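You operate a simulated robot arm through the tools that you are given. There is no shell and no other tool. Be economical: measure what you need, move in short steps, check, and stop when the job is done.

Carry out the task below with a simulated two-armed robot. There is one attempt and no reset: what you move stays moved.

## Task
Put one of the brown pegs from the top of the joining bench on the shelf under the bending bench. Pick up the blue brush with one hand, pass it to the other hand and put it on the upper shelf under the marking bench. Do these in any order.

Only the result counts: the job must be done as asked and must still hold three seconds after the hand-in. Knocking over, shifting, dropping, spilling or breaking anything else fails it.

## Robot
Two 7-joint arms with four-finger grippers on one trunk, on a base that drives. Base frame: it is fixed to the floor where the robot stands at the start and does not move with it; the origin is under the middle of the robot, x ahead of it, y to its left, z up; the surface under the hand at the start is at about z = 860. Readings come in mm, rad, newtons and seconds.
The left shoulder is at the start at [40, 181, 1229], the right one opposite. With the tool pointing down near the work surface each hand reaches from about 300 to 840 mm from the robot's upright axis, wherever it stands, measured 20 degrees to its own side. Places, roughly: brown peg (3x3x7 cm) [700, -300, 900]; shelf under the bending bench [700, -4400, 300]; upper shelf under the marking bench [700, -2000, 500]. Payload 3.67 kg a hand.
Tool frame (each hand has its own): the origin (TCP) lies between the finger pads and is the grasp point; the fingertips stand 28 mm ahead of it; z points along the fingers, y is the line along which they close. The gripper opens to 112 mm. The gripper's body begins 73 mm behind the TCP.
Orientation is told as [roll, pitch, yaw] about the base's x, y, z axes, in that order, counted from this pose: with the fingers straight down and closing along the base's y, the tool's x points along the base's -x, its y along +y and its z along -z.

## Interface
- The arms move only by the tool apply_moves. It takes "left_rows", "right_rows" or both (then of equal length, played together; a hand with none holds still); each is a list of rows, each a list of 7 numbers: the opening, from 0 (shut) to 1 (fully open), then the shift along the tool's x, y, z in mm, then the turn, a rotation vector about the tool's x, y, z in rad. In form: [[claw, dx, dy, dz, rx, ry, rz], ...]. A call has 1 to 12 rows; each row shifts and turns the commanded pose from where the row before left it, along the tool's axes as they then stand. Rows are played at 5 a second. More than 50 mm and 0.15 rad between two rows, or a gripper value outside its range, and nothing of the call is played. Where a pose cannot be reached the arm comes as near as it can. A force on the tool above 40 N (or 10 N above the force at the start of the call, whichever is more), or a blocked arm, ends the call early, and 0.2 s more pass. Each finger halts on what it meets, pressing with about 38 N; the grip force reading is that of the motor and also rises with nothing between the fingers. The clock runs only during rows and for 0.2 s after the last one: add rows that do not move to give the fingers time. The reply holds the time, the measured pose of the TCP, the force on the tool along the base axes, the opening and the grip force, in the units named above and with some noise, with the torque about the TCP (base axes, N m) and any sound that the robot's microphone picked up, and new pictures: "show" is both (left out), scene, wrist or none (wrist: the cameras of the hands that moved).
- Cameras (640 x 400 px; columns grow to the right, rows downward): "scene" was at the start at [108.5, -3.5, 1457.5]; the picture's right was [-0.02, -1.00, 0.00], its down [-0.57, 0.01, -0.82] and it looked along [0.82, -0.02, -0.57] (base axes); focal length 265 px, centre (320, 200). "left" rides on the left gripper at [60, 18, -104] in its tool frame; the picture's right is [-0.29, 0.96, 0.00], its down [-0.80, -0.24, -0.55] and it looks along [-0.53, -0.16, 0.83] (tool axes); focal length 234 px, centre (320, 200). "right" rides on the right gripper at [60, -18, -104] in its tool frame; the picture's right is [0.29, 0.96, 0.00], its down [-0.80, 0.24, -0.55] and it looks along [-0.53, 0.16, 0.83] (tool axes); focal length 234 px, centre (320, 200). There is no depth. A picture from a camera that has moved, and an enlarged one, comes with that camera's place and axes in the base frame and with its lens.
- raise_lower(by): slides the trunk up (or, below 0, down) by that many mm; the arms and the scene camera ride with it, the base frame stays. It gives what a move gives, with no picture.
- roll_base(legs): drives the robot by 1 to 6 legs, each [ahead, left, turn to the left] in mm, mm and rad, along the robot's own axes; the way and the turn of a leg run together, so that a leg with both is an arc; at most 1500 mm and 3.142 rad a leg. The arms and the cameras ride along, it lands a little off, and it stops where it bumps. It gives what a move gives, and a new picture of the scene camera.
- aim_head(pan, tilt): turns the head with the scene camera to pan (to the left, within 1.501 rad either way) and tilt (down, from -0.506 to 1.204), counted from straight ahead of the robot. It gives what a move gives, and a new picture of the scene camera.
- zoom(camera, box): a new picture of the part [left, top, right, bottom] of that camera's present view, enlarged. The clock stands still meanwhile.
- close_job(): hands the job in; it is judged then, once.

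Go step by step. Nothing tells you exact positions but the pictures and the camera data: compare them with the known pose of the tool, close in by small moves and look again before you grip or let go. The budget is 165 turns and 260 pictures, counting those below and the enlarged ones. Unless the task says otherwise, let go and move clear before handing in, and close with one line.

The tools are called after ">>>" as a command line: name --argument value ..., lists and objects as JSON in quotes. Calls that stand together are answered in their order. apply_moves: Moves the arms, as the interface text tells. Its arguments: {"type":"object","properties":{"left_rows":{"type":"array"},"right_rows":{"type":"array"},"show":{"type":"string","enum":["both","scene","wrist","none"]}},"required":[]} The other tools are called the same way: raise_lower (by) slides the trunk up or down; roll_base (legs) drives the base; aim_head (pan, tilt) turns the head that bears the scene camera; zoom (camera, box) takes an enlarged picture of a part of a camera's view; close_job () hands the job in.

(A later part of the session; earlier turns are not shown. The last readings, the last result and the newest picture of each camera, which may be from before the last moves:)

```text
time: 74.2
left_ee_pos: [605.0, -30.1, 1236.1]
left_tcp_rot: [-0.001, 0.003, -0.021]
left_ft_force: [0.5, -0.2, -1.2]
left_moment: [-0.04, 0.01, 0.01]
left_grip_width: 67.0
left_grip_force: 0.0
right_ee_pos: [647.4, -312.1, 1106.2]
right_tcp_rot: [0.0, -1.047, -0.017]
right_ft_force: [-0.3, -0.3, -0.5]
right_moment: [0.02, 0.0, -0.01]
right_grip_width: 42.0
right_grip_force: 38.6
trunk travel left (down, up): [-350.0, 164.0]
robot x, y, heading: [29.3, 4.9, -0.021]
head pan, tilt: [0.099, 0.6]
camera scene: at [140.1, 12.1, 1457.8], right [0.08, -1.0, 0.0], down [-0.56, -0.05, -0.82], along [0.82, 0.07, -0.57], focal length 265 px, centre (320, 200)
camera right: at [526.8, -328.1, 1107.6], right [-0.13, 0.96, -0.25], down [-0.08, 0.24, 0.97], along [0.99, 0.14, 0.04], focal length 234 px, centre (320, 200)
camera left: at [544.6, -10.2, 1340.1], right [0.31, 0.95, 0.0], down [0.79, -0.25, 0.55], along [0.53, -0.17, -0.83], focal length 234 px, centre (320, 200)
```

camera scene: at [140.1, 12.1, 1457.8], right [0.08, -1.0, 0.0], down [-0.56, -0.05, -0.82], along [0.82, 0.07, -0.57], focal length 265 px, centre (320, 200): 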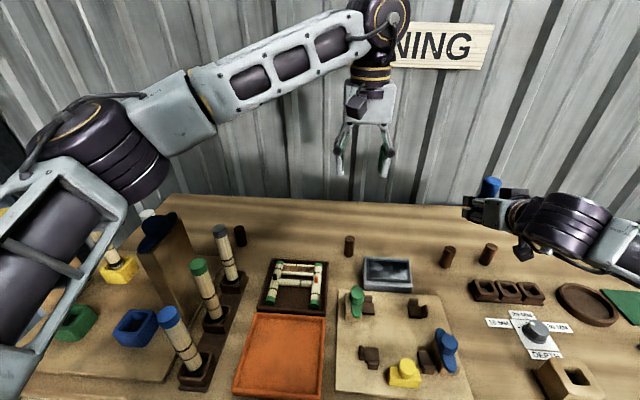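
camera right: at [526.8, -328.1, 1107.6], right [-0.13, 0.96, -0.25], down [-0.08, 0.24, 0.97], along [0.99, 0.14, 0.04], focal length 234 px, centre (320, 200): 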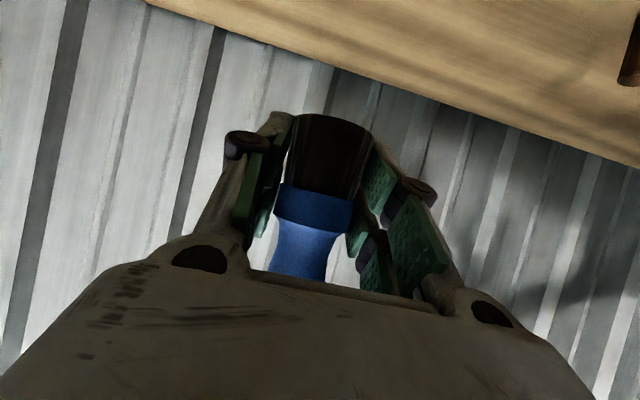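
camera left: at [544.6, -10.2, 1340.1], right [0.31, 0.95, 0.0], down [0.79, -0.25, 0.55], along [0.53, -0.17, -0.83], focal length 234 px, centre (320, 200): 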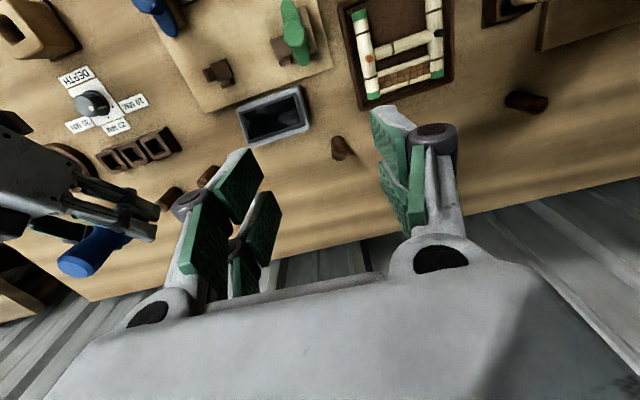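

Left is over (605,−30) with the peg ahead at (716,−28). I tilt the left hand 45° forward and begin lowering.

>>> apply_moves --left_rows '[[0.6, 0, 0, 0, 0, -0.131, 0], [0.6, 0, 0, 0, 0, -0.131, 0], [0.6, 0, 0, 0, 0, -0.131, 0], [0.6, 0, 0, 0, 0, -0.131, 0], [0.6, 0, 0, 0, 0, -0.131, 0], [0.6, 0, 0, 0, 0, -0.131, 0], [0.6, 32, 0, 32, 0, 0, 0], [0.6, 32, 0, 32, 0, 0, 0], [0.6, 32, 0, 32, 0, 0, 0], [0.6, 0, 0, 0, 0, 0, 0]]'

```text
time: 76.4
left_ee_pos: [604.9, -30.3, 1100.4]
left_tcp_rot: [0.002, -0.788, -0.019]
left_ft_force: [-1.4, -0.5, 1.3]
left_moment: [-0.03, -0.02, 0.03]
left_grip_width: 67.4
left_grip_force: 0.1
right_ee_pos: [646.0, -311.5, 1106.8]
right_tcp_rot: [-0.001, -1.049, -0.019]
right_ft_force: [0.4, -0.4, 0.2]
right_moment: [-0.01, -0.03, 0.01]
right_grip_width: 42.1
right_grip_force: 37.2
trunk travel left (down, up): [-350.0, 164.0]
robot x, y, heading: [30.5, 4.9, -0.018]
head pan, tilt: [0.099, 0.6]
camera scene: at [138.9, 11.7, 1457.9], right [0.08, -1.0, 0.0], down [-0.56, -0.05, -0.82], along [0.82, 0.07, -0.57], focal length 265 px, centre (320, 200)
camera left: at [488.1, -10.2, 1132.1], right [0.22, 0.95, 0.2], down [0.17, -0.24, 0.96], along [0.96, -0.18, -0.21], focal length 234 px, centre (320, 200)
```

scene: 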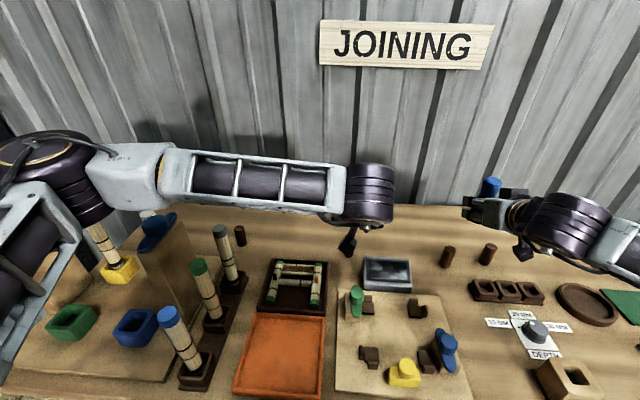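
left: 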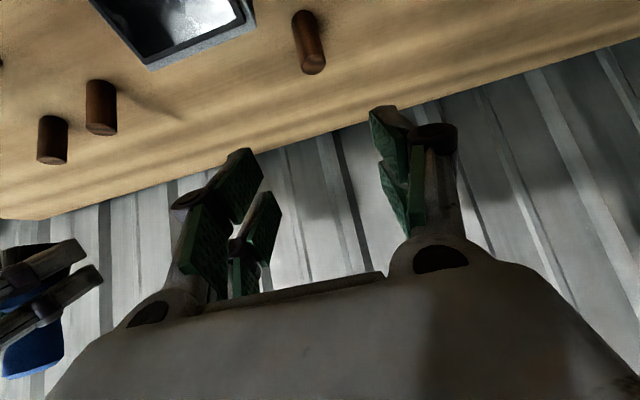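

The left forearm would pass low over the tall sticks (tops near z 1055) for this peg. Instead I'll raise the hand, drive 290 mm right and use the peg at (693,−314), where the area is clear.

>>> apply_moves --left_rows '[[0.6, -32, 0, -32, 0, 0, 0], [0.6, -32, 0, -32, 0, 0, 0], [0.6, -20, 0, -20, 0, 0, 0]]' --show "none"

>>> roll_base --legs '[[0, -290, 0]]'

>>> zoom --camera "left" --box '[0, 0, 640, 400]'

```text
time: 77.2
left_ee_pos: [603.7, -29.9, 1220.2]
left_tcp_rot: [0.0, -0.784, -0.02]
left_ft_force: [0.1, 0.3, 0.4]
left_moment: [0.01, 0.01, -0.02]
left_grip_width: 67.2
left_grip_force: 0.1
right_ee_pos: [647.9, -311.9, 1106.4]
right_tcp_rot: [0.0, -1.048, -0.021]
right_ft_force: [1.1, 0.4, -0.9]
right_moment: [0.03, 0.0, 0.0]
right_grip_width: 41.7
right_grip_force: 37.2
trunk travel left (down, up): [-350.0, 164.0]
robot x, y, heading: [32.1, 6.1, -0.021]
head pan, tilt: [0.099, 0.6]
```

```text
time: 79.2
left_ee_pos: [598.7, -317.7, 1220.8]
left_tcp_rot: [0.001, -0.787, -0.017]
left_ft_force: [-0.9, -0.1, 0.9]
left_moment: [-0.02, -0.02, 0.02]
left_grip_width: 67.1
left_grip_force: 0.1
right_ee_pos: [641.4, -600.7, 1107.0]
right_tcp_rot: [-0.001, -1.049, -0.018]
right_ft_force: [-0.2, 0.4, -0.3]
right_moment: [0.0, 0.01, 0.01]
right_grip_width: 41.7
right_grip_force: 38.0
trunk travel left (down, up): [-350.0, 164.0]
robot x, y, heading: [23.1, -280.6, -0.016]
head pan, tilt: [0.099, 0.6]
camera scene: at [133.6, -276.2, 1457.9], right [0.08, -1.0, 0.0], down [-0.56, -0.05, -0.82], along [0.82, 0.07, -0.57], focal length 265 px, centre (320, 200)
```

scene: 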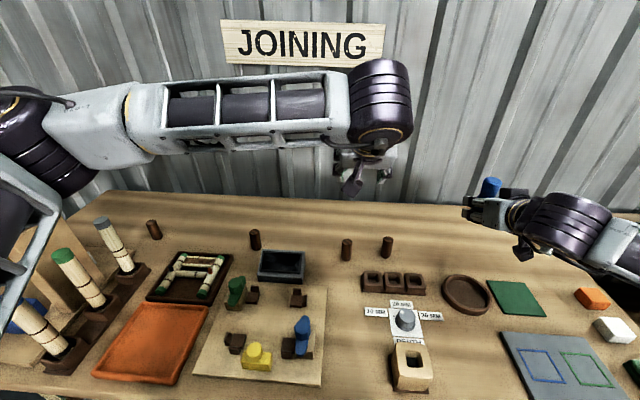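

```text
1.00 times, centred on (320, 200) of left (not enlarged: the box is as wide or as high as the picture)
camera zoom: at [481.9, -297.6, 1251.2], right [0.22, 0.95, 0.2], down [0.17, -0.24, 0.96], along [0.96, -0.18, -0.21], focal length 234 px, centre (320, 200)
```

zoom: 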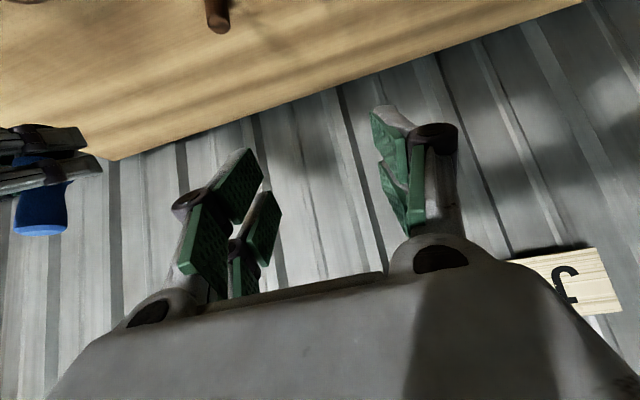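

The sticks are still close to the left elbow's side, so I drive another 150 mm right for margin and then look at the pegs.

>>> roll_base --legs '[[10, -150, 0.016]]'

>>> zoom --camera "scene" --box '[240, 200, 400, 300]'

```text
time: 80.6
left_ee_pos: [606.4, -456.5, 1221.7]
left_tcp_rot: [-0.003, -0.787, -0.002]
left_ft_force: [0.5, 0.5, -0.1]
left_moment: [-0.03, -0.01, -0.02]
left_grip_width: 67.2
left_grip_force: 0.1
right_ee_pos: [654.5, -737.0, 1108.3]
right_tcp_rot: [0.0, -1.051, -0.002]
right_ft_force: [-0.1, 0.7, -0.9]
right_moment: [-0.01, 0.02, -0.04]
right_grip_width: 41.8
right_grip_force: 38.5
trunk travel left (down, up): [-350.0, 164.0]
robot x, y, heading: [30.3, -431.0, -0.006]
head pan, tilt: [0.099, 0.6]
camera scene: at [141.7, -422.3, 1457.9], right [0.1, -1.0, 0.0], down [-0.56, -0.06, -0.82], along [0.82, 0.08, -0.57], focal length 265 px, centre (320, 200)
```

scene: 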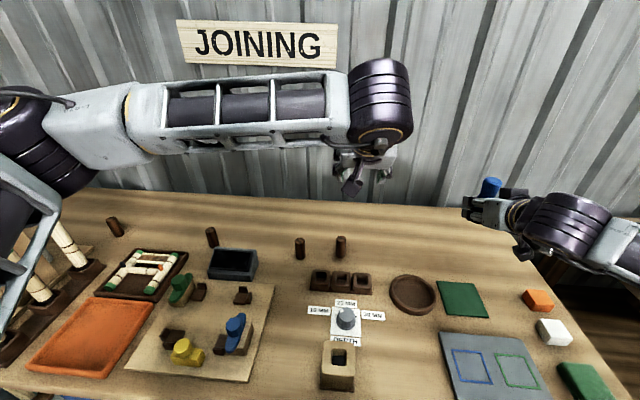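

```text
4.00 times, centred on (320, 250) of scene
camera zoom: at [141.7, -422.3, 1457.9], right [0.1, -1.0, 0.0], down [-0.56, -0.06, -0.82], along [0.82, 0.08, -0.57], focal length 1058 px, centre (320, 0)
```

zoom: 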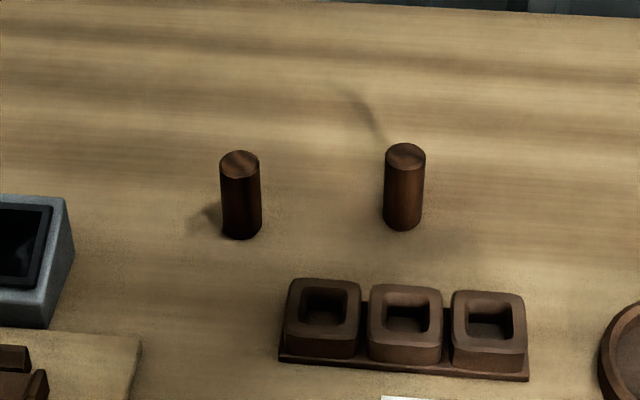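

The peg is at (694,−310). I move left to its line and down to 150 mm behind it along the 45° approach.

>>> apply_moves --left_rows '[[0.6, 0, 48, 0, 0, 0, 0], [0.6, 0, 49, 0, 0, 0, 0], [0.6, 0, 49, 0, 0, 0, 0], [0.6, 32.8, 0, 27.7, 0, 0, 0], [0.6, 32.8, 0, 27.7, 0, 0, 0], [0.6, 32.8, 0, 27.7, 0, 0, 0], [0.6, 32.8, 0, 27.7, 0, 0, 0], [0.6, 32.8, 0, 27.7, 0, 0, 0], [0.6, 0, 0, 0, 0, 0, 0]]'

```text
time: 82.6
left_ee_pos: [590.2, -312.2, 1006.0]
left_tcp_rot: [0.0, -0.787, -0.001]
left_ft_force: [0.6, 0.5, -0.1]
left_moment: [0.0, 0.0, 0.02]
left_grip_width: 67.0
left_grip_force: 0.2
right_ee_pos: [654.9, -739.1, 1106.4]
right_tcp_rot: [0.001, -1.048, -0.003]
right_ft_force: [0.0, 0.7, -0.9]
right_moment: [0.02, -0.02, 0.0]
right_grip_width: 41.8
right_grip_force: 38.0
trunk travel left (down, up): [-350.0, 164.0]
robot x, y, heading: [33.0, -434.1, -0.004]
head pan, tilt: [0.099, 0.6]
camera scene: at [141.6, -423.7, 1457.9], right [0.1, -1.0, 0.0], down [-0.56, -0.05, -0.82], along [0.82, 0.08, -0.57], focal length 265 px, centre (320, 200)
camera left: at [473.3, -293.9, 1036.7], right [0.21, 0.96, 0.2], down [0.17, -0.24, 0.96], along [0.96, -0.16, -0.21], focal length 234 px, centre (320, 200)
```

scene: 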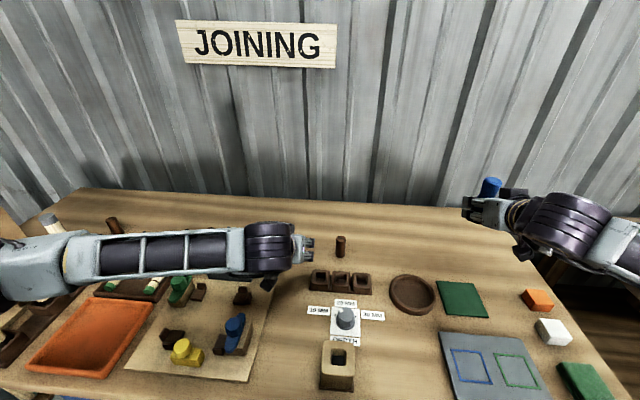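
left: 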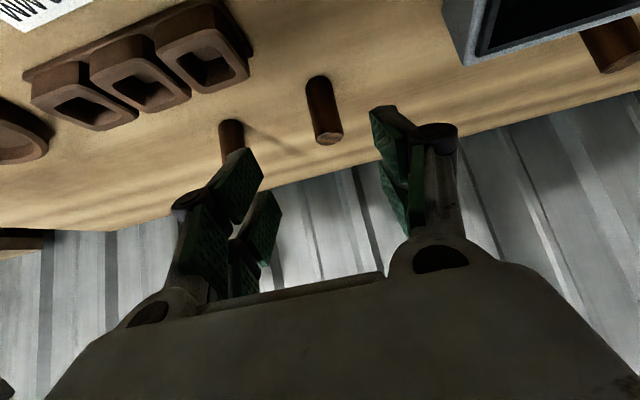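

The peg is well lined up. Before going lower I check the left elbow's clearance by panning the head.

>>> aim_head --pan 0.9 --tilt 0.7

```text
time: 83.8
left_ee_pos: [590.7, -311.1, 1004.9]
left_tcp_rot: [0.001, -0.787, 0.0]
left_ft_force: [-0.1, 0.1, 0.9]
left_moment: [0.02, -0.01, -0.02]
left_grip_width: 67.1
left_grip_force: 0.0
right_ee_pos: [654.8, -738.0, 1107.7]
right_tcp_rot: [0.003, -1.049, -0.001]
right_ft_force: [-0.9, -0.3, -1.1]
right_moment: [0.01, -0.01, 0.0]
right_grip_width: 41.8
right_grip_force: 37.9
trunk travel left (down, up): [-350.0, 164.0]
robot x, y, heading: [35.5, -428.6, -0.003]
head pan, tilt: [0.901, 0.7]
camera scene: at [106.9, -365.7, 1449.3], right [0.78, -0.62, 0.0], down [-0.4, -0.5, -0.76], along [0.48, 0.6, -0.64], focal length 265 px, centre (320, 200)
```

scene: 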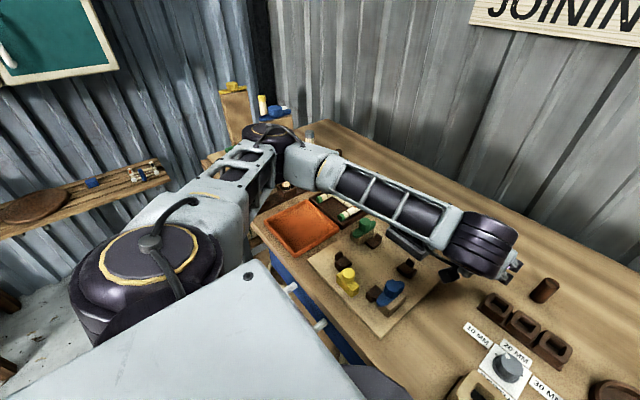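

The elbow seems to be near the sticks, so I enlarge it.

>>> zoom --camera "scene" --box '[190, 70, 390, 195]'

```text
3.20 times, centred on (290, 132) of scene
camera zoom: at [106.9, -365.7, 1449.3], right [0.78, -0.62, 0.0], down [-0.4, -0.5, -0.76], along [0.48, 0.6, -0.64], focal length 847 px, centre (416, 416)
```

zoom: 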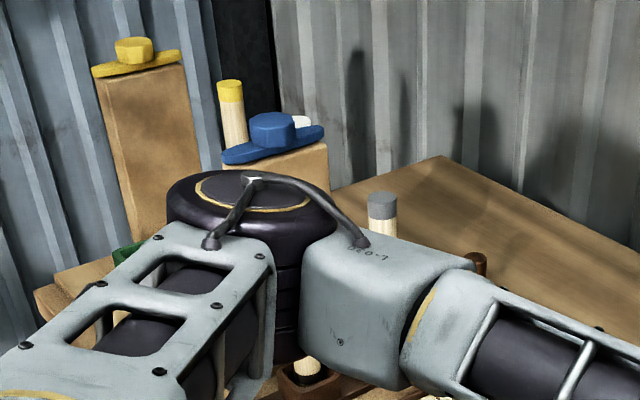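

The elbow is about 150 mm short of the sticks, which is enough. I advance 105 mm along the tool axis.

>>> apply_moves --left_rows '[[0.6, 0, 0.5, 35, 0, 0, 0], [0.6, 0, 0.5, 35, 0, 0, 0], [0.6, 0, 0.5, 35, 0, 0, 0], [0.6, 0, 0, 0, 0, 0, 0]]'

```text
time: 84.8
left_ee_pos: [665.0, -309.5, 931.5]
left_tcp_rot: [0.0, -0.787, -0.001]
left_ft_force: [0.0, 0.2, -0.2]
left_moment: [0.0, 0.02, 0.01]
left_grip_width: 67.2
left_grip_force: 0.1
right_ee_pos: [654.5, -738.2, 1105.8]
right_tcp_rot: [0.002, -1.05, -0.002]
right_ft_force: [-0.7, 0.9, -1.7]
right_moment: [-0.01, -0.01, 0.01]
right_grip_width: 41.4
right_grip_force: 38.0
trunk travel left (down, up): [-350.0, 164.0]
robot x, y, heading: [32.5, -428.4, -0.002]
head pan, tilt: [0.901, 0.7]
camera scene: at [106.3, -365.6, 1449.3], right [0.78, -0.62, 0.0], down [-0.4, -0.5, -0.77], along [0.48, 0.6, -0.64], focal length 265 px, centre (320, 200)
camera left: at [547.9, -291.5, 963.0], right [0.21, 0.96, 0.2], down [0.17, -0.24, 0.96], along [0.96, -0.16, -0.21], focal length 234 px, centre (320, 200)
```

scene: 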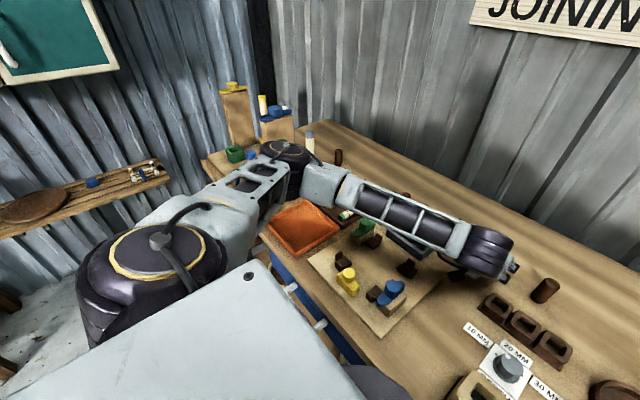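
left: 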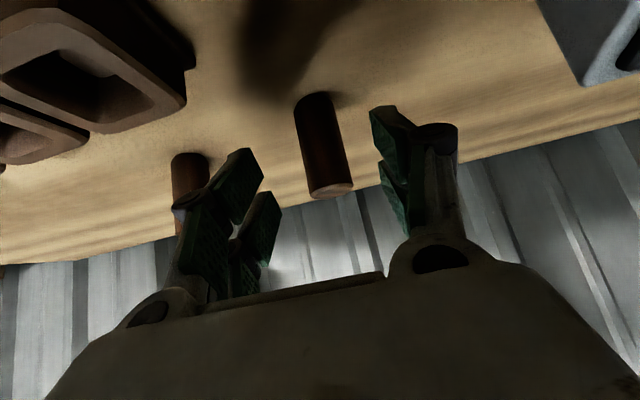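

The peg is centred. I advance the last 41 mm, close and check.

>>> apply_moves --left_rows '[[0.6, 0, 0.5, 21, 0, 0, 0], [0.6, 0, 0.5, 20, 0, 0, 0], [0.6, 0, 0, 0, 0, 0, 0], [0, 0, 0, 0, 0, 0, 0], [0, 0, 0, 0, 0, 0, 0], [0, 0, 0, 0, 0, 0, 0]]' --show "wrist"

```text
time: 86.2
left_ee_pos: [693.8, -308.6, 903.2]
left_tcp_rot: [0.001, -0.784, -0.002]
left_ft_force: [0.0, 0.3, -0.2]
left_moment: [0.02, -0.02, 0.01]
left_grip_width: 28.2
left_grip_force: 37.7
right_ee_pos: [655.3, -737.9, 1106.7]
right_tcp_rot: [0.003, -1.049, -0.002]
right_ft_force: [0.0, 0.0, -1.5]
right_moment: [0.0, 0.02, -0.02]
right_grip_width: 41.6
right_grip_force: 38.3
trunk travel left (down, up): [-350.0, 164.0]
robot x, y, heading: [32.9, -429.6, -0.001]
head pan, tilt: [0.901, 0.7]
camera left: at [576.5, -290.5, 933.7], right [0.21, 0.96, 0.2], down [0.17, -0.24, 0.96], along [0.96, -0.16, -0.21], focal length 234 px, centre (320, 200)
```

left: 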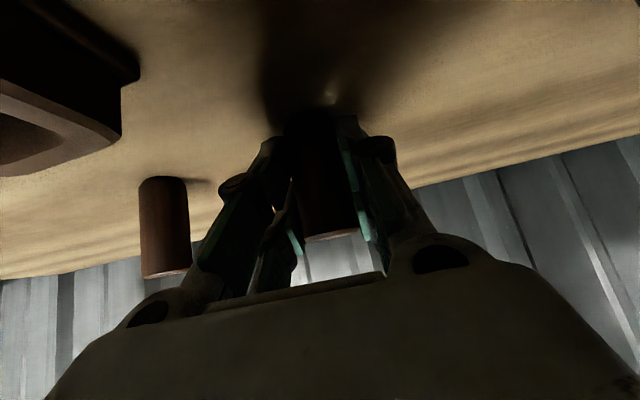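

The peg is held (28 mm). I lift it 210 mm, then back away and drive to the marking bench.

>>> apply_moves --left_rows '[[0, -30, 0, -30, 0, 0, 0], [0, -30, 0, -30, 0, 0, 0], [0, -30, 0, -30, 0, 0, 0], [0, -30, 0, -30, 0, 0, 0], [0, -30, 0, -30, 0, 0, 0], [0, 0, 0, 0, 0, 0, 0]]' --show "scene"

>>> roll_base --legs '[[-450, 0, 0], [0, -1400, 0]]'

>>> aim_head --pan 0 --tilt 0.6

```text
time: 87.6
left_ee_pos: [693.5, -308.6, 1116.4]
left_tcp_rot: [0.001, -0.786, -0.002]
left_ft_force: [-0.1, -0.1, -0.5]
left_moment: [0.01, 0.0, 0.03]
left_grip_width: 28.3
left_grip_force: 38.2
right_ee_pos: [654.4, -738.8, 1105.6]
right_tcp_rot: [0.001, -1.049, -0.005]
right_ft_force: [0.7, 0.0, -0.9]
right_moment: [0.01, -0.02, -0.02]
right_grip_width: 41.8
right_grip_force: 37.7
trunk travel left (down, up): [-350.0, 164.0]
robot x, y, heading: [33.1, -430.5, -0.0]
head pan, tilt: [0.901, 0.7]
camera scene: at [107.2, -365.3, 1449.2], right [0.78, -0.62, 0.0], down [-0.4, -0.5, -0.76], along [0.48, 0.6, -0.64], focal length 265 px, centre (320, 200)
```

scene: 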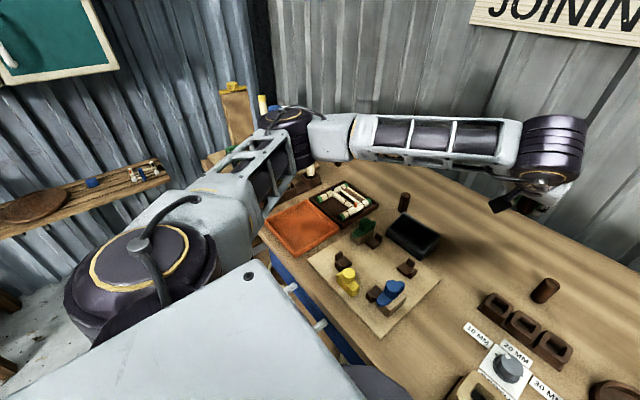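

```text
time: 97.2
left_ee_pos: [240.1, -1701.5, 1115.5]
left_tcp_rot: [0.001, -0.786, 0.006]
left_ft_force: [0.1, 0.1, -0.7]
left_moment: [-0.01, -0.01, -0.02]
left_grip_width: 28.3
left_grip_force: 38.1
right_ee_pos: [204.6, -2131.4, 1106.4]
right_tcp_rot: [0.003, -1.05, 0.007]
right_ft_force: [0.4, -0.7, -0.8]
right_moment: [-0.04, 0.0, 0.0]
right_grip_width: 41.2
right_grip_force: 37.8
trunk travel left (down, up): [-350.0, 164.0]
robot x, y, heading: [-420.9, -1828.1, 0.008]
head pan, tilt: [0.901, 0.7]
camera scene: at [-347.0, -1763.0, 1449.2], right [0.79, -0.62, 0.0], down [-0.4, -0.51, -0.76], along [0.47, 0.6, -0.64], focal length 265 px, centre (320, 200)
```

scene: 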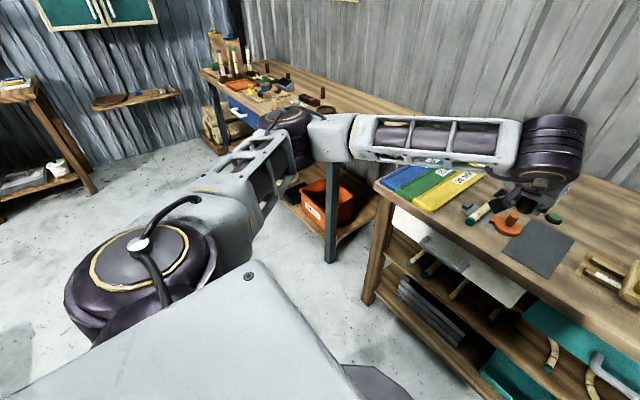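

```text
time: 98.3
left_ee_pos: [238.8, -1701.9, 1115.7]
left_tcp_rot: [0.002, -0.785, 0.007]
left_ft_force: [-0.1, 0.7, 0.1]
left_moment: [0.01, -0.03, 0.03]
left_grip_width: 28.7
left_grip_force: 38.0
right_ee_pos: [205.5, -2130.9, 1108.4]
right_tcp_rot: [0.001, -1.049, 0.004]
right_ft_force: [-0.4, -0.4, -0.8]
right_moment: [0.03, 0.05, 0.0]
right_grip_width: 41.7
right_grip_force: 37.9
trunk travel left (down, up): [-350.0, 164.0]
robot x, y, heading: [-417.2, -1830.3, 0.003]
head pan, tilt: [0.0, 0.6]
camera scene: at [-311.0, -1829.3, 1457.8], right [0.01, -1.0, 0.0], down [-0.57, 0.0, -0.82], along [0.82, 0.01, -0.57], focal length 265 px, centre (320, 200)
```

scene: 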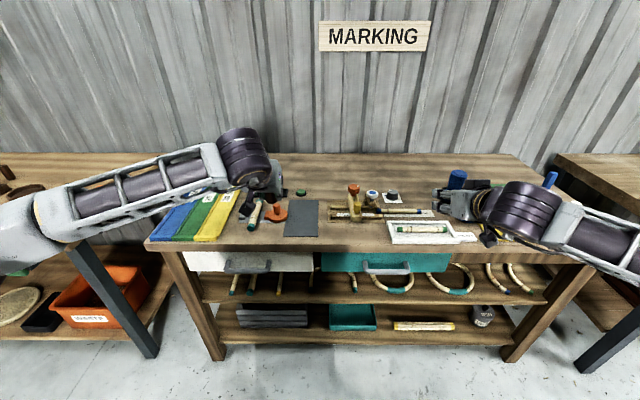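

I see a free stretch on the upper shelf between the short rods and the next arc. I back off 200 mm, so the hands clear the bench edge, then lower the trunk and look in.

>>> roll_base --legs '[[-200, 0, 0]]'

>>> raise_lower --by -350

>>> aim_head --pan 0 --tilt 0.5

>>> zoom --camera "scene" --box '[200, 150, 520, 350]'

```text
time: 100.0
left_ee_pos: [39.8, -1700.7, 1115.3]
left_tcp_rot: [-0.002, -0.785, 0.01]
left_ft_force: [0.4, 1.0, 0.5]
left_moment: [0.05, -0.01, 0.0]
left_grip_width: 28.4
left_grip_force: 38.2
right_ee_pos: [4.6, -2131.3, 1107.0]
right_tcp_rot: [0.001, -1.048, 0.008]
right_ft_force: [0.6, -1.1, -0.6]
right_moment: [-0.02, 0.0, 0.02]
right_grip_width: 41.0
right_grip_force: 38.4
trunk travel left (down, up): [-350.0, 164.0]
robot x, y, heading: [-620.7, -1830.0, 0.002]
head pan, tilt: [0.0, 0.6]
camera scene: at [-511.0, -1830.5, 1457.8], right [0.01, -1.0, 0.0], down [-0.57, 0.0, -0.82], along [0.82, 0.01, -0.57], focal length 265 px, centre (320, 200)
```

scene: 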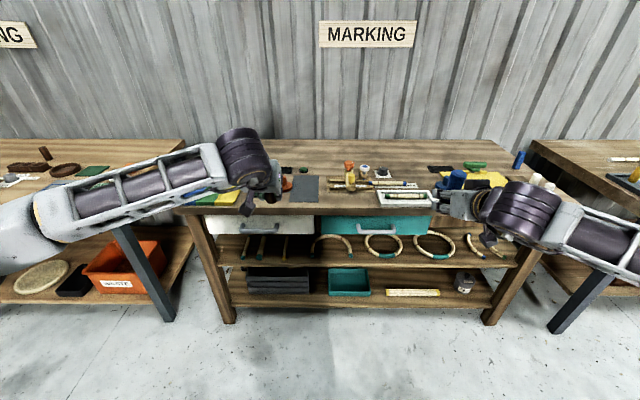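

```text
time: 103.4
left_ee_pos: [38.0, -1701.8, 766.3]
left_tcp_rot: [-0.001, -0.785, 0.008]
left_ft_force: [0.4, 0.1, 0.4]
left_moment: [-0.03, 0.02, 0.01]
left_grip_width: 28.0
left_grip_force: 37.7
right_ee_pos: [5.2, -2131.5, 758.0]
right_tcp_rot: [0.001, -1.049, 0.006]
right_ft_force: [0.2, -0.1, -0.2]
right_moment: [0.0, -0.04, 0.0]
right_grip_width: 41.2
right_grip_force: 38.1
trunk travel left (down, up): [0.0, 514.0]
robot x, y, heading: [-621.4, -1832.2, 0.004]
head pan, tilt: [0.0, 0.6]
```

```text
time: 104.1
left_ee_pos: [38.4, -1701.9, 767.2]
left_tcp_rot: [-0.001, -0.785, 0.009]
left_ft_force: [-0.2, -0.1, -1.1]
left_moment: [-0.02, -0.01, -0.02]
left_grip_width: 27.8
left_grip_force: 38.1
right_ee_pos: [4.5, -2131.0, 759.6]
right_tcp_rot: [0.002, -1.05, 0.007]
right_ft_force: [-0.1, 0.1, -0.1]
right_moment: [-0.03, -0.01, 0.03]
right_grip_width: 41.2
right_grip_force: 38.0
trunk travel left (down, up): [0.0, 514.0]
robot x, y, heading: [-623.9, -1829.4, 0.004]
head pan, tilt: [0.0, 0.499]
camera scene: at [-508.5, -1830.4, 1118.6], right [0.01, -1.0, 0.0], down [-0.48, 0.0, -0.88], along [0.88, 0.01, -0.48], focal length 265 px, centre (320, 200)
```

scene: 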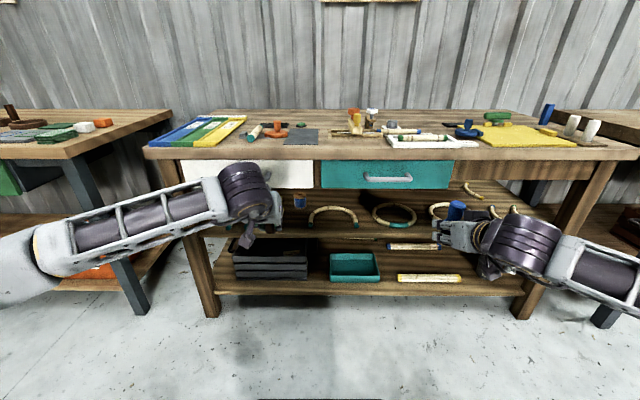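

```text
2.00 times, centred on (360, 250) of scene
camera zoom: at [-508.5, -1830.4, 1118.6], right [0.01, -1.0, 0.0], down [-0.48, 0.0, -0.88], along [0.88, 0.01, -0.48], focal length 529 px, centre (240, 100)
```

zoom: 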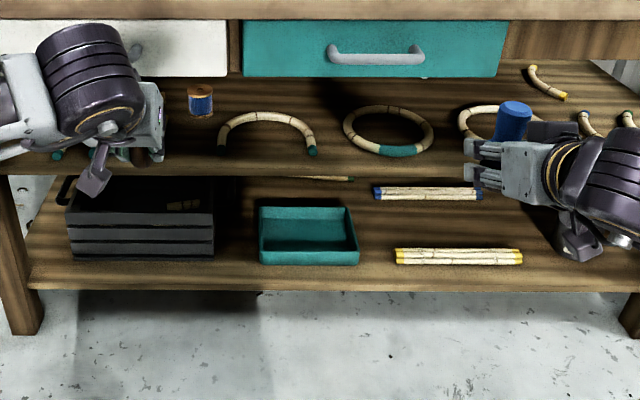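

The U-shaped arc on the upper shelf leaves a free space about 170 mm wide inside it, around x 400, y −1872, with the shelf top at about z 495–500. I raise the left hand with the peg above bench height and lower the right hand to shelf level, still well in front of the bench.

>>> apply_moves --left_rows '[[0, -33, 0, -33, 0, 0, 0], [0, -33, 0, -33, 0, 0, 0], [0, -33, 0, -33, 0, 0, 0], [0, -33, 0, -33, 0, 0, 0], [0, -33, 0, -33, 0, 0, 0], [0, -33, 0, -33, 0, 0, 0], [0, 33, 0, -33, 0, 0, 0], [0, 33, 0, -33, 0, 0, 0], [0, 0, 0, 0, 0, 0, 0]]' --right_rows '[[0, 35.3, 0, 20.4, 0, 0, 0], [0, 35.3, 0, 20.4, 0, 0, 0], [0, 35.3, 0, 20.4, 0, 0, 0], [0, 35.3, 0, 20.4, 0, 0, 0], [0, 35.3, 0, 20.4, 0, 0, 0], [0, 0, 0, 0, 0, 0, 0], [0, 0, 0, 0, 0, 0, 0], [0, 0, 0, 0, 0, 0, 0], [0, 0, 0, 0, 0, 0, 0]]'

```text
time: 106.1
left_ee_pos: [-53.9, -1702.3, 1048.3]
left_tcp_rot: [0.0, -0.785, 0.008]
left_ft_force: [0.7, -0.3, 0.2]
left_moment: [0.0, 0.04, 0.01]
left_grip_width: 27.9
left_grip_force: 37.8
right_ee_pos: [5.3, -2131.9, 629.6]
right_tcp_rot: [0.016, -1.054, 0.025]
right_ft_force: [-0.1, 0.6, -0.7]
right_moment: [-0.02, 0.02, 0.0]
right_grip_width: 41.4
right_grip_force: 37.7
right hand out of reach, approached as far as the arm can: row 3, 4, 5
trunk travel left (down, up): [0.0, 514.0]
robot x, y, heading: [-619.5, -1825.5, 0.008]
head pan, tilt: [0.0, 0.499]
camera scene: at [-508.2, -1830.5, 1118.6], right [0.01, -1.0, 0.0], down [-0.48, 0.0, -0.88], along [0.88, 0.01, -0.48], focal length 265 px, centre (320, 200)
camera right: at [-114.0, -2154.8, 630.2], right [-0.18, 0.95, -0.24], down [-0.1, 0.23, 0.97], along [0.98, 0.2, 0.05], focal length 234 px, centre (320, 200)
camera left: at [-171.6, -1685.5, 1078.2], right [0.2, 0.96, 0.2], down [0.17, -0.24, 0.96], along [0.97, -0.15, -0.21], focal length 234 px, centre (320, 200)
```

scene: 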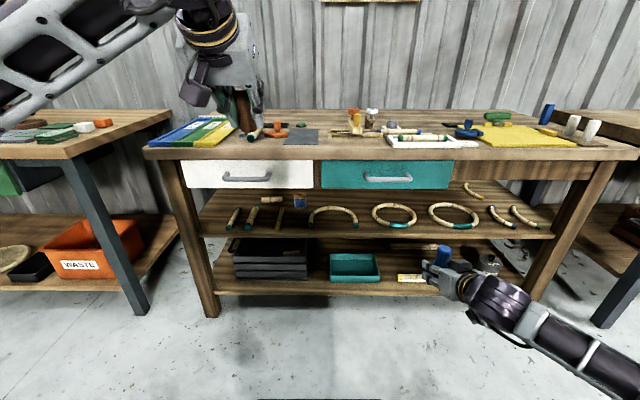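
right: 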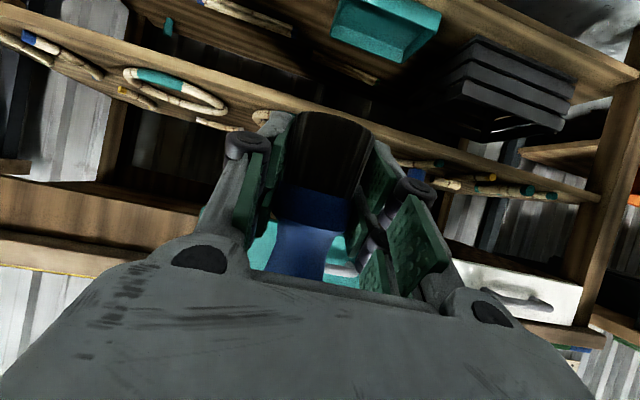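
left: 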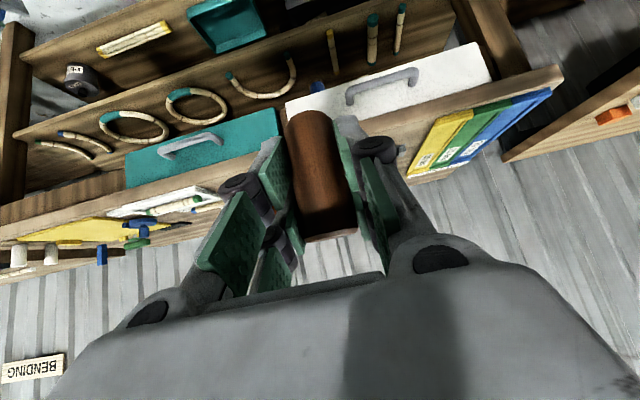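

The right arm cannot get that low so far out, so I pull it back 130 mm and check that the pose recovers.

>>> apply_moves --right_rows '[[0, 21.7, 0, -37.5, 0, 0, 0], [0, 21.7, 0, -37.5, 0, 0, 0], [0, 21.7, 0, -37.5, 0, 0, 0], [0, 0, 0, 0, 0, 0, 0], [0, 0, 0, 0, 0, 0, 0]]'

```text
time: 107.3
left_ee_pos: [-54.7, -1702.6, 1048.0]
left_tcp_rot: [0.0, -0.786, 0.008]
left_ft_force: [0.3, -0.1, -1.1]
left_moment: [0.03, -0.02, -0.02]
left_grip_width: 27.9
left_grip_force: 37.8
right_ee_pos: [-131.4, -2163.7, 625.4]
right_tcp_rot: [0.0, -1.049, 0.008]
right_ft_force: [-0.9, 1.0, -1.4]
right_moment: [0.0, 0.02, 0.0]
right_grip_width: 41.5
right_grip_force: 38.3
right hand out of reach, approached as far as the arm can: row 1
trunk travel left (down, up): [0.0, 514.0]
robot x, y, heading: [-618.9, -1829.8, 0.008]
head pan, tilt: [0.0, 0.499]
camera scene: at [-508.7, -1830.5, 1118.7], right [0.01, -1.0, 0.0], down [-0.48, 0.0, -0.88], along [0.88, 0.01, -0.48], focal length 265 px, centre (320, 200)
camera right: at [-251.2, -2182.5, 627.6], right [-0.15, 0.96, -0.25], down [-0.08, 0.24, 0.97], along [0.98, 0.17, 0.04], focal length 234 px, centre (320, 200)
```

scene: 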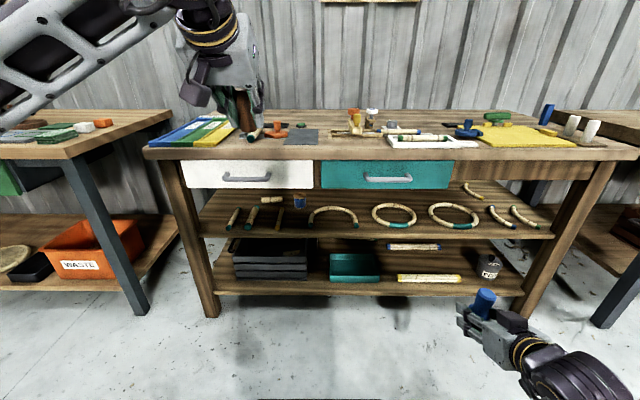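
right: 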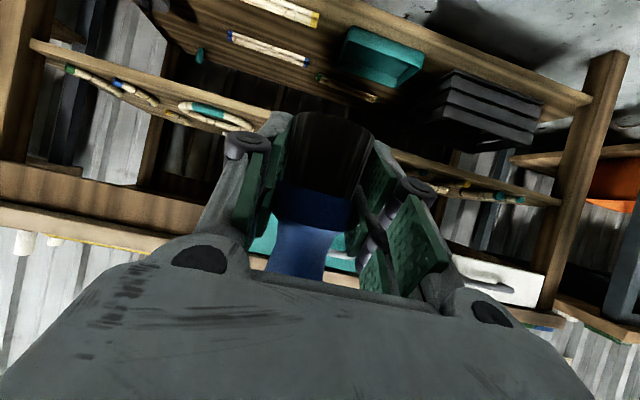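

Now the whole shelf is visible. I lower the right hand to about z 555 and measure the arc on the shelf.

>>> apply_moves --right_rows '[[0, 30, 0, 17.5, 0, 0, 0], [0, 30, 0, 17.5, 0, 0, 0], [0, 0, 0, 0, 0, 0, 0]]' --show "none"

>>> zoom --camera "scene" --box '[240, 160, 400, 260]'

```text
time: 108.1
left_ee_pos: [-54.1, -1702.0, 1047.4]
left_tcp_rot: [0.0, -0.787, 0.008]
left_ft_force: [0.2, -0.1, 0.6]
left_moment: [-0.01, -0.05, -0.04]
left_grip_width: 27.7
left_grip_force: 38.0
right_ee_pos: [-130.2, -2162.8, 580.4]
right_tcp_rot: [0.011, -1.048, 0.007]
right_ft_force: [0.6, 0.2, -0.1]
right_moment: [0.0, 0.02, -0.01]
right_grip_width: 41.4
right_grip_force: 38.0
right hand out of reach, approached as far as the arm can: row 2
trunk travel left (down, up): [0.0, 514.0]
robot x, y, heading: [-620.0, -1828.3, 0.009]
head pan, tilt: [0.0, 0.499]
```

```text
4.00 times, centred on (320, 210) of scene
camera zoom: at [-508.6, -1830.4, 1118.7], right [0.01, -1.0, 0.0], down [-0.48, 0.0, -0.88], along [0.88, 0.01, -0.48], focal length 1058 px, centre (320, 160)
```

zoom: 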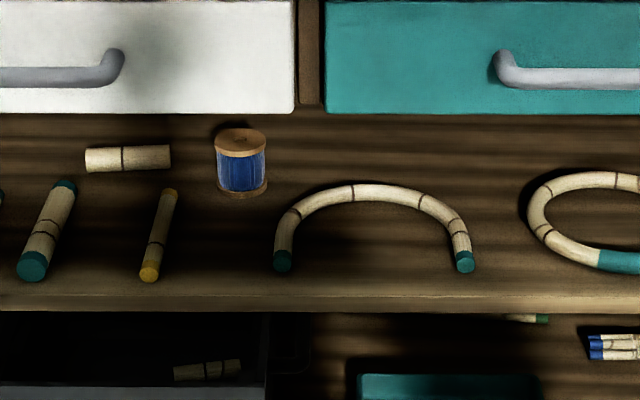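

The arc's legs are at about (408, −1782) and (408, −1968), with free space inside. The right arm's low limit falls as it comes closer, so I try pulling in a little more and lowering.

>>> apply_moves --right_rows '[[0, 20, 0, -34.6, 0, 0, 0], [0, 20, 10, -34.6, 0, 0, 0], [0, 26, 0, 15, 0, 0, 0], [0, 26, 0, 15, 0, 0, 0], [0, 0, 0, 0, 0, 0, 0]]' --show "scene"

```text
time: 109.3
left_ee_pos: [-55.2, -1703.7, 1047.4]
left_tcp_rot: [0.0, -0.786, 0.009]
left_ft_force: [-0.1, -0.2, -0.8]
left_moment: [0.0, -0.01, -0.01]
left_grip_width: 27.9
left_grip_force: 38.1
right_ee_pos: [-160.6, -2163.7, 560.4]
right_tcp_rot: [0.016, -1.046, 0.005]
right_ft_force: [-0.3, 0.3, -0.9]
right_moment: [0.01, 0.02, 0.03]
right_grip_width: 41.2
right_grip_force: 37.8
right hand out of reach, approached as far as the arm can: row 1, 2, 3, 4
trunk travel left (down, up): [0.0, 514.0]
robot x, y, heading: [-619.3, -1827.2, 0.009]
head pan, tilt: [0.0, 0.499]
camera scene: at [-508.6, -1830.4, 1118.7], right [0.01, -1.0, 0.0], down [-0.48, 0.0, -0.88], along [0.88, 0.01, -0.48], focal length 265 px, centre (320, 200)
```

scene: 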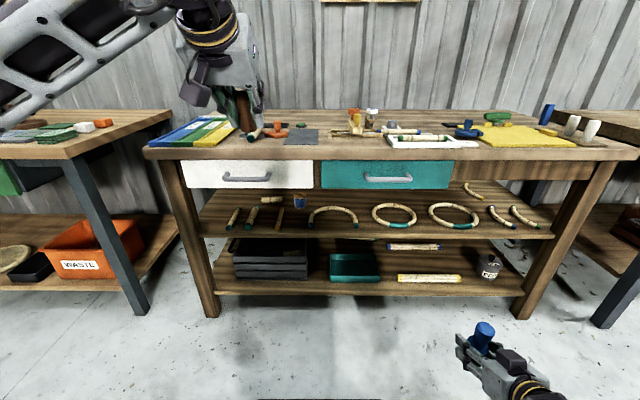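

It is still limited. I look at the right arm's shape to understand which way it is blocked.

>>> aim_head --pan -0.8 --tilt 0.9

```text
time: 110.4
left_ee_pos: [-54.6, -1702.9, 1048.3]
left_tcp_rot: [0.002, -0.786, 0.009]
left_ft_force: [0.7, 0.7, -0.4]
left_moment: [0.01, 0.01, -0.02]
left_grip_width: 27.6
left_grip_force: 38.1
right_ee_pos: [-160.2, -2163.5, 561.6]
right_tcp_rot: [0.016, -1.049, 0.003]
right_ft_force: [-0.4, 0.3, -0.4]
right_moment: [0.01, 0.01, 0.05]
right_grip_width: 41.5
right_grip_force: 38.1
trunk travel left (down, up): [0.0, 514.0]
robot x, y, heading: [-619.2, -1833.1, 0.003]
head pan, tilt: [-0.799, 0.901]
camera scene: at [-546.5, -1884.8, 1084.8], right [-0.71, -0.7, 0.0], down [-0.55, 0.56, -0.62], along [0.44, -0.44, -0.78], focal length 265 px, centre (320, 200)
```

scene: 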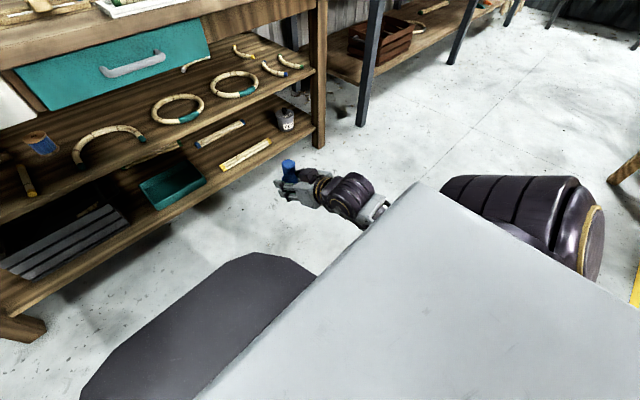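

The wrist is likely limited because the forearm points inward while the hand points straight ahead. Turning the hand about 0.6 rad to the left, with the brush staying upright, should free it. I raise slightly, turn, then lower again.

>>> apply_moves --right_rows '[[0, -34.6, 0, -20, 0, 0, 0], [0, 0, 0, 0, -0.104, 0, -0.06], [0, 0, 0, 0, -0.104, 0, -0.06], [0, 0, 0, 0, -0.104, 0, -0.06], [0, 0, 0, 0, -0.104, 0, -0.06], [0, 0, 0, 0, -0.104, 0, -0.06], [0, 30, 0, 17.5, 0, 0, 0], [0, 30, 0, 17.5, 0, 0, 0], [0, 0, 0, 0, 0, 0, 0]]' --show "scene"

```text
time: 112.4
left_ee_pos: [-55.3, -1703.3, 1047.5]
left_tcp_rot: [-0.001, -0.787, 0.008]
left_ft_force: [-0.8, 0.0, 0.2]
left_moment: [0.0, -0.03, 0.03]
left_grip_width: 27.8
left_grip_force: 37.7
right_ee_pos: [-137.7, -2128.0, 516.7]
right_tcp_rot: [-0.002, -1.049, 0.611]
right_ft_force: [0.3, -0.2, -0.8]
right_moment: [0.0, -0.02, 0.01]
right_grip_width: 41.5
right_grip_force: 38.3
right hand out of reach, approached as far as the arm can: row 1, 5, 6
trunk travel left (down, up): [0.0, 514.0]
robot x, y, heading: [-619.0, -1830.9, 0.004]
head pan, tilt: [-0.799, 0.901]
camera scene: at [-546.7, -1884.9, 1084.8], right [-0.71, -0.7, 0.0], down [-0.55, 0.56, -0.62], along [0.44, -0.44, -0.78], focal length 265 px, centre (320, 200)
```

scene: 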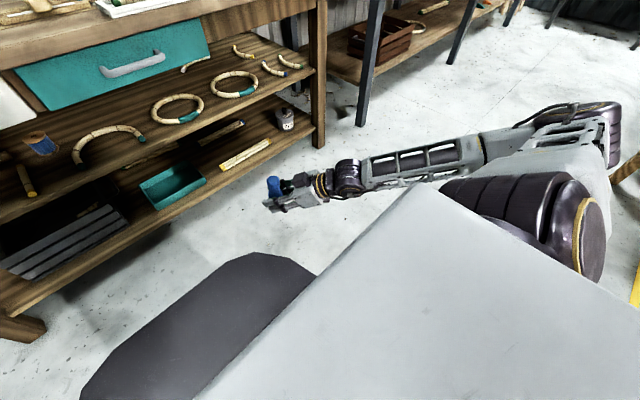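

That freed the arm: the right hand is now at z 517 with good posture. I raise it 45 mm, strafe 255 mm left and drive 350 mm forward, then look.

>>> apply_moves --right_rows '[[0, -39, 0, -22.5, 0, 0, 0], [0, 0, 0, 0, 0, 0, 0]]' --show "none"

>>> roll_base --legs '[[0, 255, -0.006], [340, 0, 0]]'

>>> aim_head --pan -0.5 --tilt 0.7

>>> zoom --camera "right" --box '[0, 0, 640, 400]'

```text
time: 113.0
left_ee_pos: [-54.4, -1703.1, 1047.2]
left_tcp_rot: [0.001, -0.787, 0.009]
left_ft_force: [-0.4, 0.5, -1.4]
left_moment: [-0.03, -0.01, 0.03]
left_grip_width: 27.7
left_grip_force: 37.8
right_ee_pos: [-138.2, -2129.4, 561.4]
right_tcp_rot: [-0.001, -1.049, 0.609]
right_ft_force: [0.2, -0.3, -0.6]
right_moment: [0.0, -0.03, -0.03]
right_grip_width: 41.5
right_grip_force: 38.3
trunk travel left (down, up): [0.0, 514.0]
robot x, y, heading: [-619.5, -1830.2, 0.011]
head pan, tilt: [-0.799, 0.901]
```

```text
time: 116.8
left_ee_pos: [288.1, -1451.0, 1047.4]
left_tcp_rot: [-0.001, -0.785, 0.002]
left_ft_force: [0.1, -0.2, -0.3]
left_moment: [0.03, 0.01, 0.0]
left_grip_width: 27.9
left_grip_force: 38.0
right_ee_pos: [201.0, -1876.4, 560.6]
right_tcp_rot: [0.002, -1.048, 0.602]
right_ft_force: [-0.2, -0.2, -0.7]
right_moment: [0.05, 0.01, 0.03]
right_grip_width: 41.4
right_grip_force: 37.5
trunk travel left (down, up): [0.0, 514.0]
robot x, y, heading: [-277.2, -1578.1, 0.002]
head pan, tilt: [-0.799, 0.901]
camera scene: at [-204.8, -1631.0, 1084.7], right [-0.72, -0.7, 0.0], down [-0.55, 0.56, -0.62], along [0.43, -0.44, -0.78], focal length 265 px, centre (320, 200)
```

scene: 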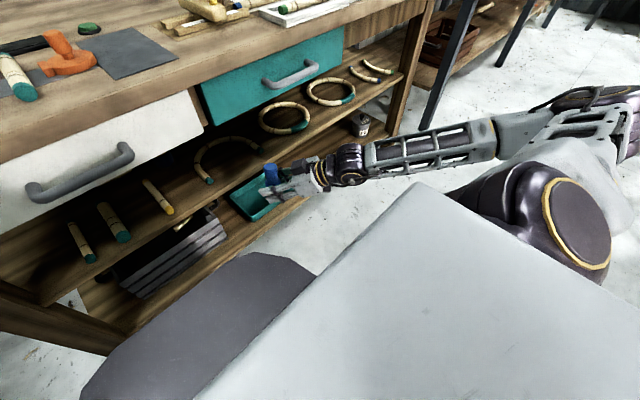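

```text
time: 117.6
left_ee_pos: [287.3, -1452.8, 1048.0]
left_tcp_rot: [0.0, -0.785, 0.003]
left_ft_force: [0.8, -0.6, 0.4]
left_moment: [0.0, 0.0, 0.03]
left_grip_width: 28.0
left_grip_force: 38.6
right_ee_pos: [200.7, -1877.6, 561.6]
right_tcp_rot: [0.001, -1.049, 0.605]
right_ft_force: [-0.1, 0.1, -1.4]
right_moment: [-0.01, -0.02, 0.0]
right_grip_width: 41.5
right_grip_force: 38.1
trunk travel left (down, up): [0.0, 514.0]
robot x, y, heading: [-277.3, -1576.5, 0.0]
head pan, tilt: [-0.499, 0.7]
camera scene: at [-183.6, -1617.6, 1100.9], right [-0.48, -0.88, 0.0], down [-0.57, 0.31, -0.76], along [0.67, -0.37, -0.64], focal length 265 px, centre (320, 200)
```

scene: 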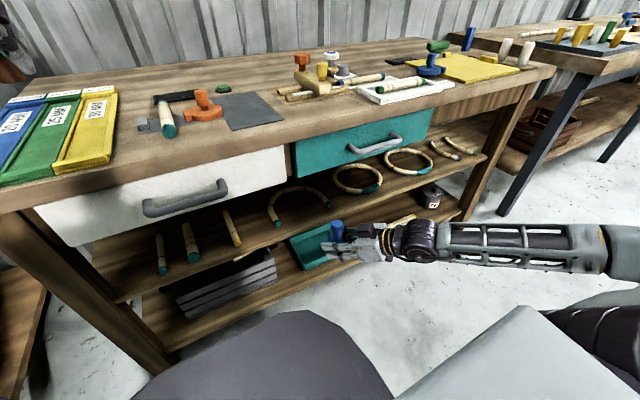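

```text
1.00 times, centred on (320, 200) of right (not enlarged: the box is as wide or as high as the picture)
camera zoom: at [111.7, -1960.0, 561.8], right [-0.66, 0.71, -0.25], down [-0.2, 0.15, 0.97], along [0.72, 0.69, 0.04], focal length 234 px, centre (320, 200)
```

zoom: 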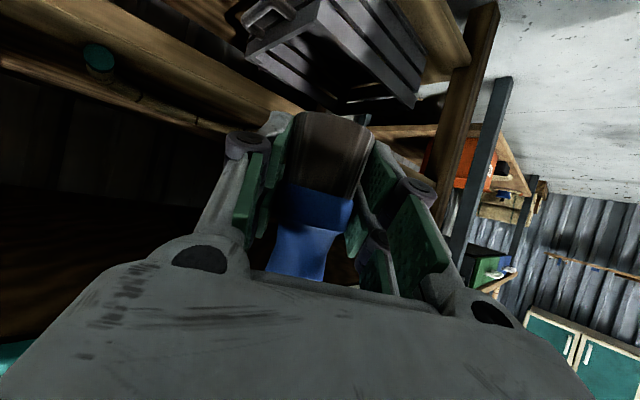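

I zoom on the arc from here to recheck its position before entering.

>>> zoom --camera "scene" --box '[230, 160, 390, 260]'

```text
4.00 times, centred on (310, 210) of scene
camera zoom: at [-183.6, -1617.6, 1100.9], right [-0.48, -0.88, 0.0], down [-0.57, 0.31, -0.76], along [0.67, -0.37, -0.64], focal length 1058 px, centre (360, 160)
```

zoom: 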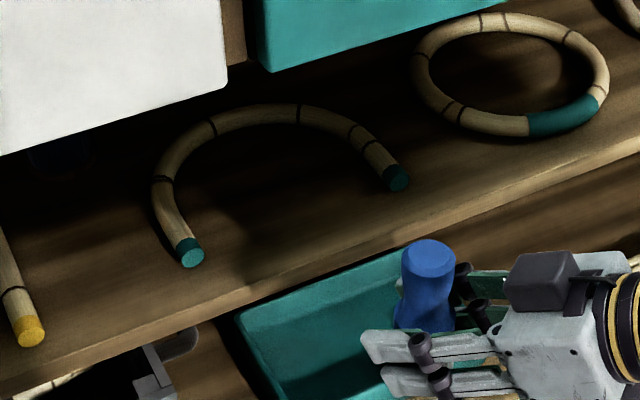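

The arc's legs are at (397,−1786) and (396,−1975), so I aim for (425,−1880). I drive in 150 mm and check clearances.

>>> roll_base --legs '[[150, 0, 0]]'

>>> zoom --camera "scene" --box '[190, 160, 430, 310]'

```text
time: 119.0
left_ee_pos: [439.2, -1452.0, 1047.6]
left_tcp_rot: [0.0, -0.784, 0.001]
left_ft_force: [1.0, 1.2, -1.1]
left_moment: [0.0, 0.02, 0.01]
left_grip_width: 27.9
left_grip_force: 38.1
right_ee_pos: [352.3, -1875.7, 560.0]
right_tcp_rot: [0.002, -1.047, 0.603]
right_ft_force: [0.1, -0.8, -1.4]
right_moment: [0.0, 0.01, 0.04]
right_grip_width: 41.5
right_grip_force: 38.8
trunk travel left (down, up): [0.0, 514.0]
robot x, y, heading: [-126.1, -1575.5, -0.0]
head pan, tilt: [-0.499, 0.7]
camera scene: at [-31.2, -1617.3, 1100.8], right [-0.48, -0.88, 0.0], down [-0.57, 0.31, -0.76], along [0.67, -0.37, -0.65], focal length 265 px, centre (320, 200)
```

scene: 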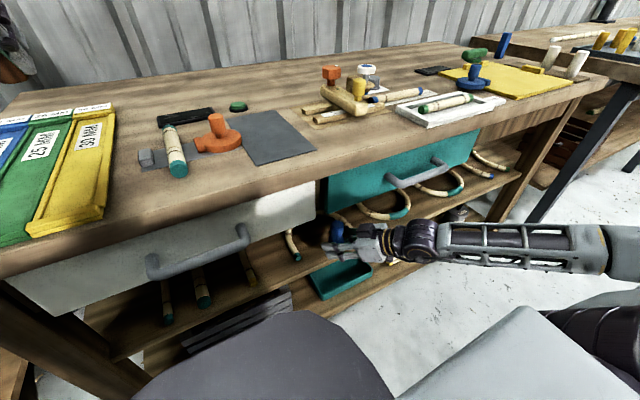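

```text
2.67 times, centred on (310, 235) of scene
camera zoom: at [-31.2, -1617.3, 1100.8], right [-0.48, -0.88, 0.0], down [-0.57, 0.31, -0.76], along [0.67, -0.37, -0.65], focal length 706 px, centre (347, 107)
```

zoom: 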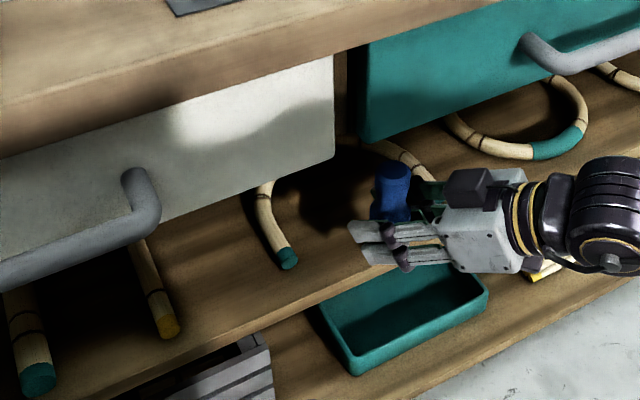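

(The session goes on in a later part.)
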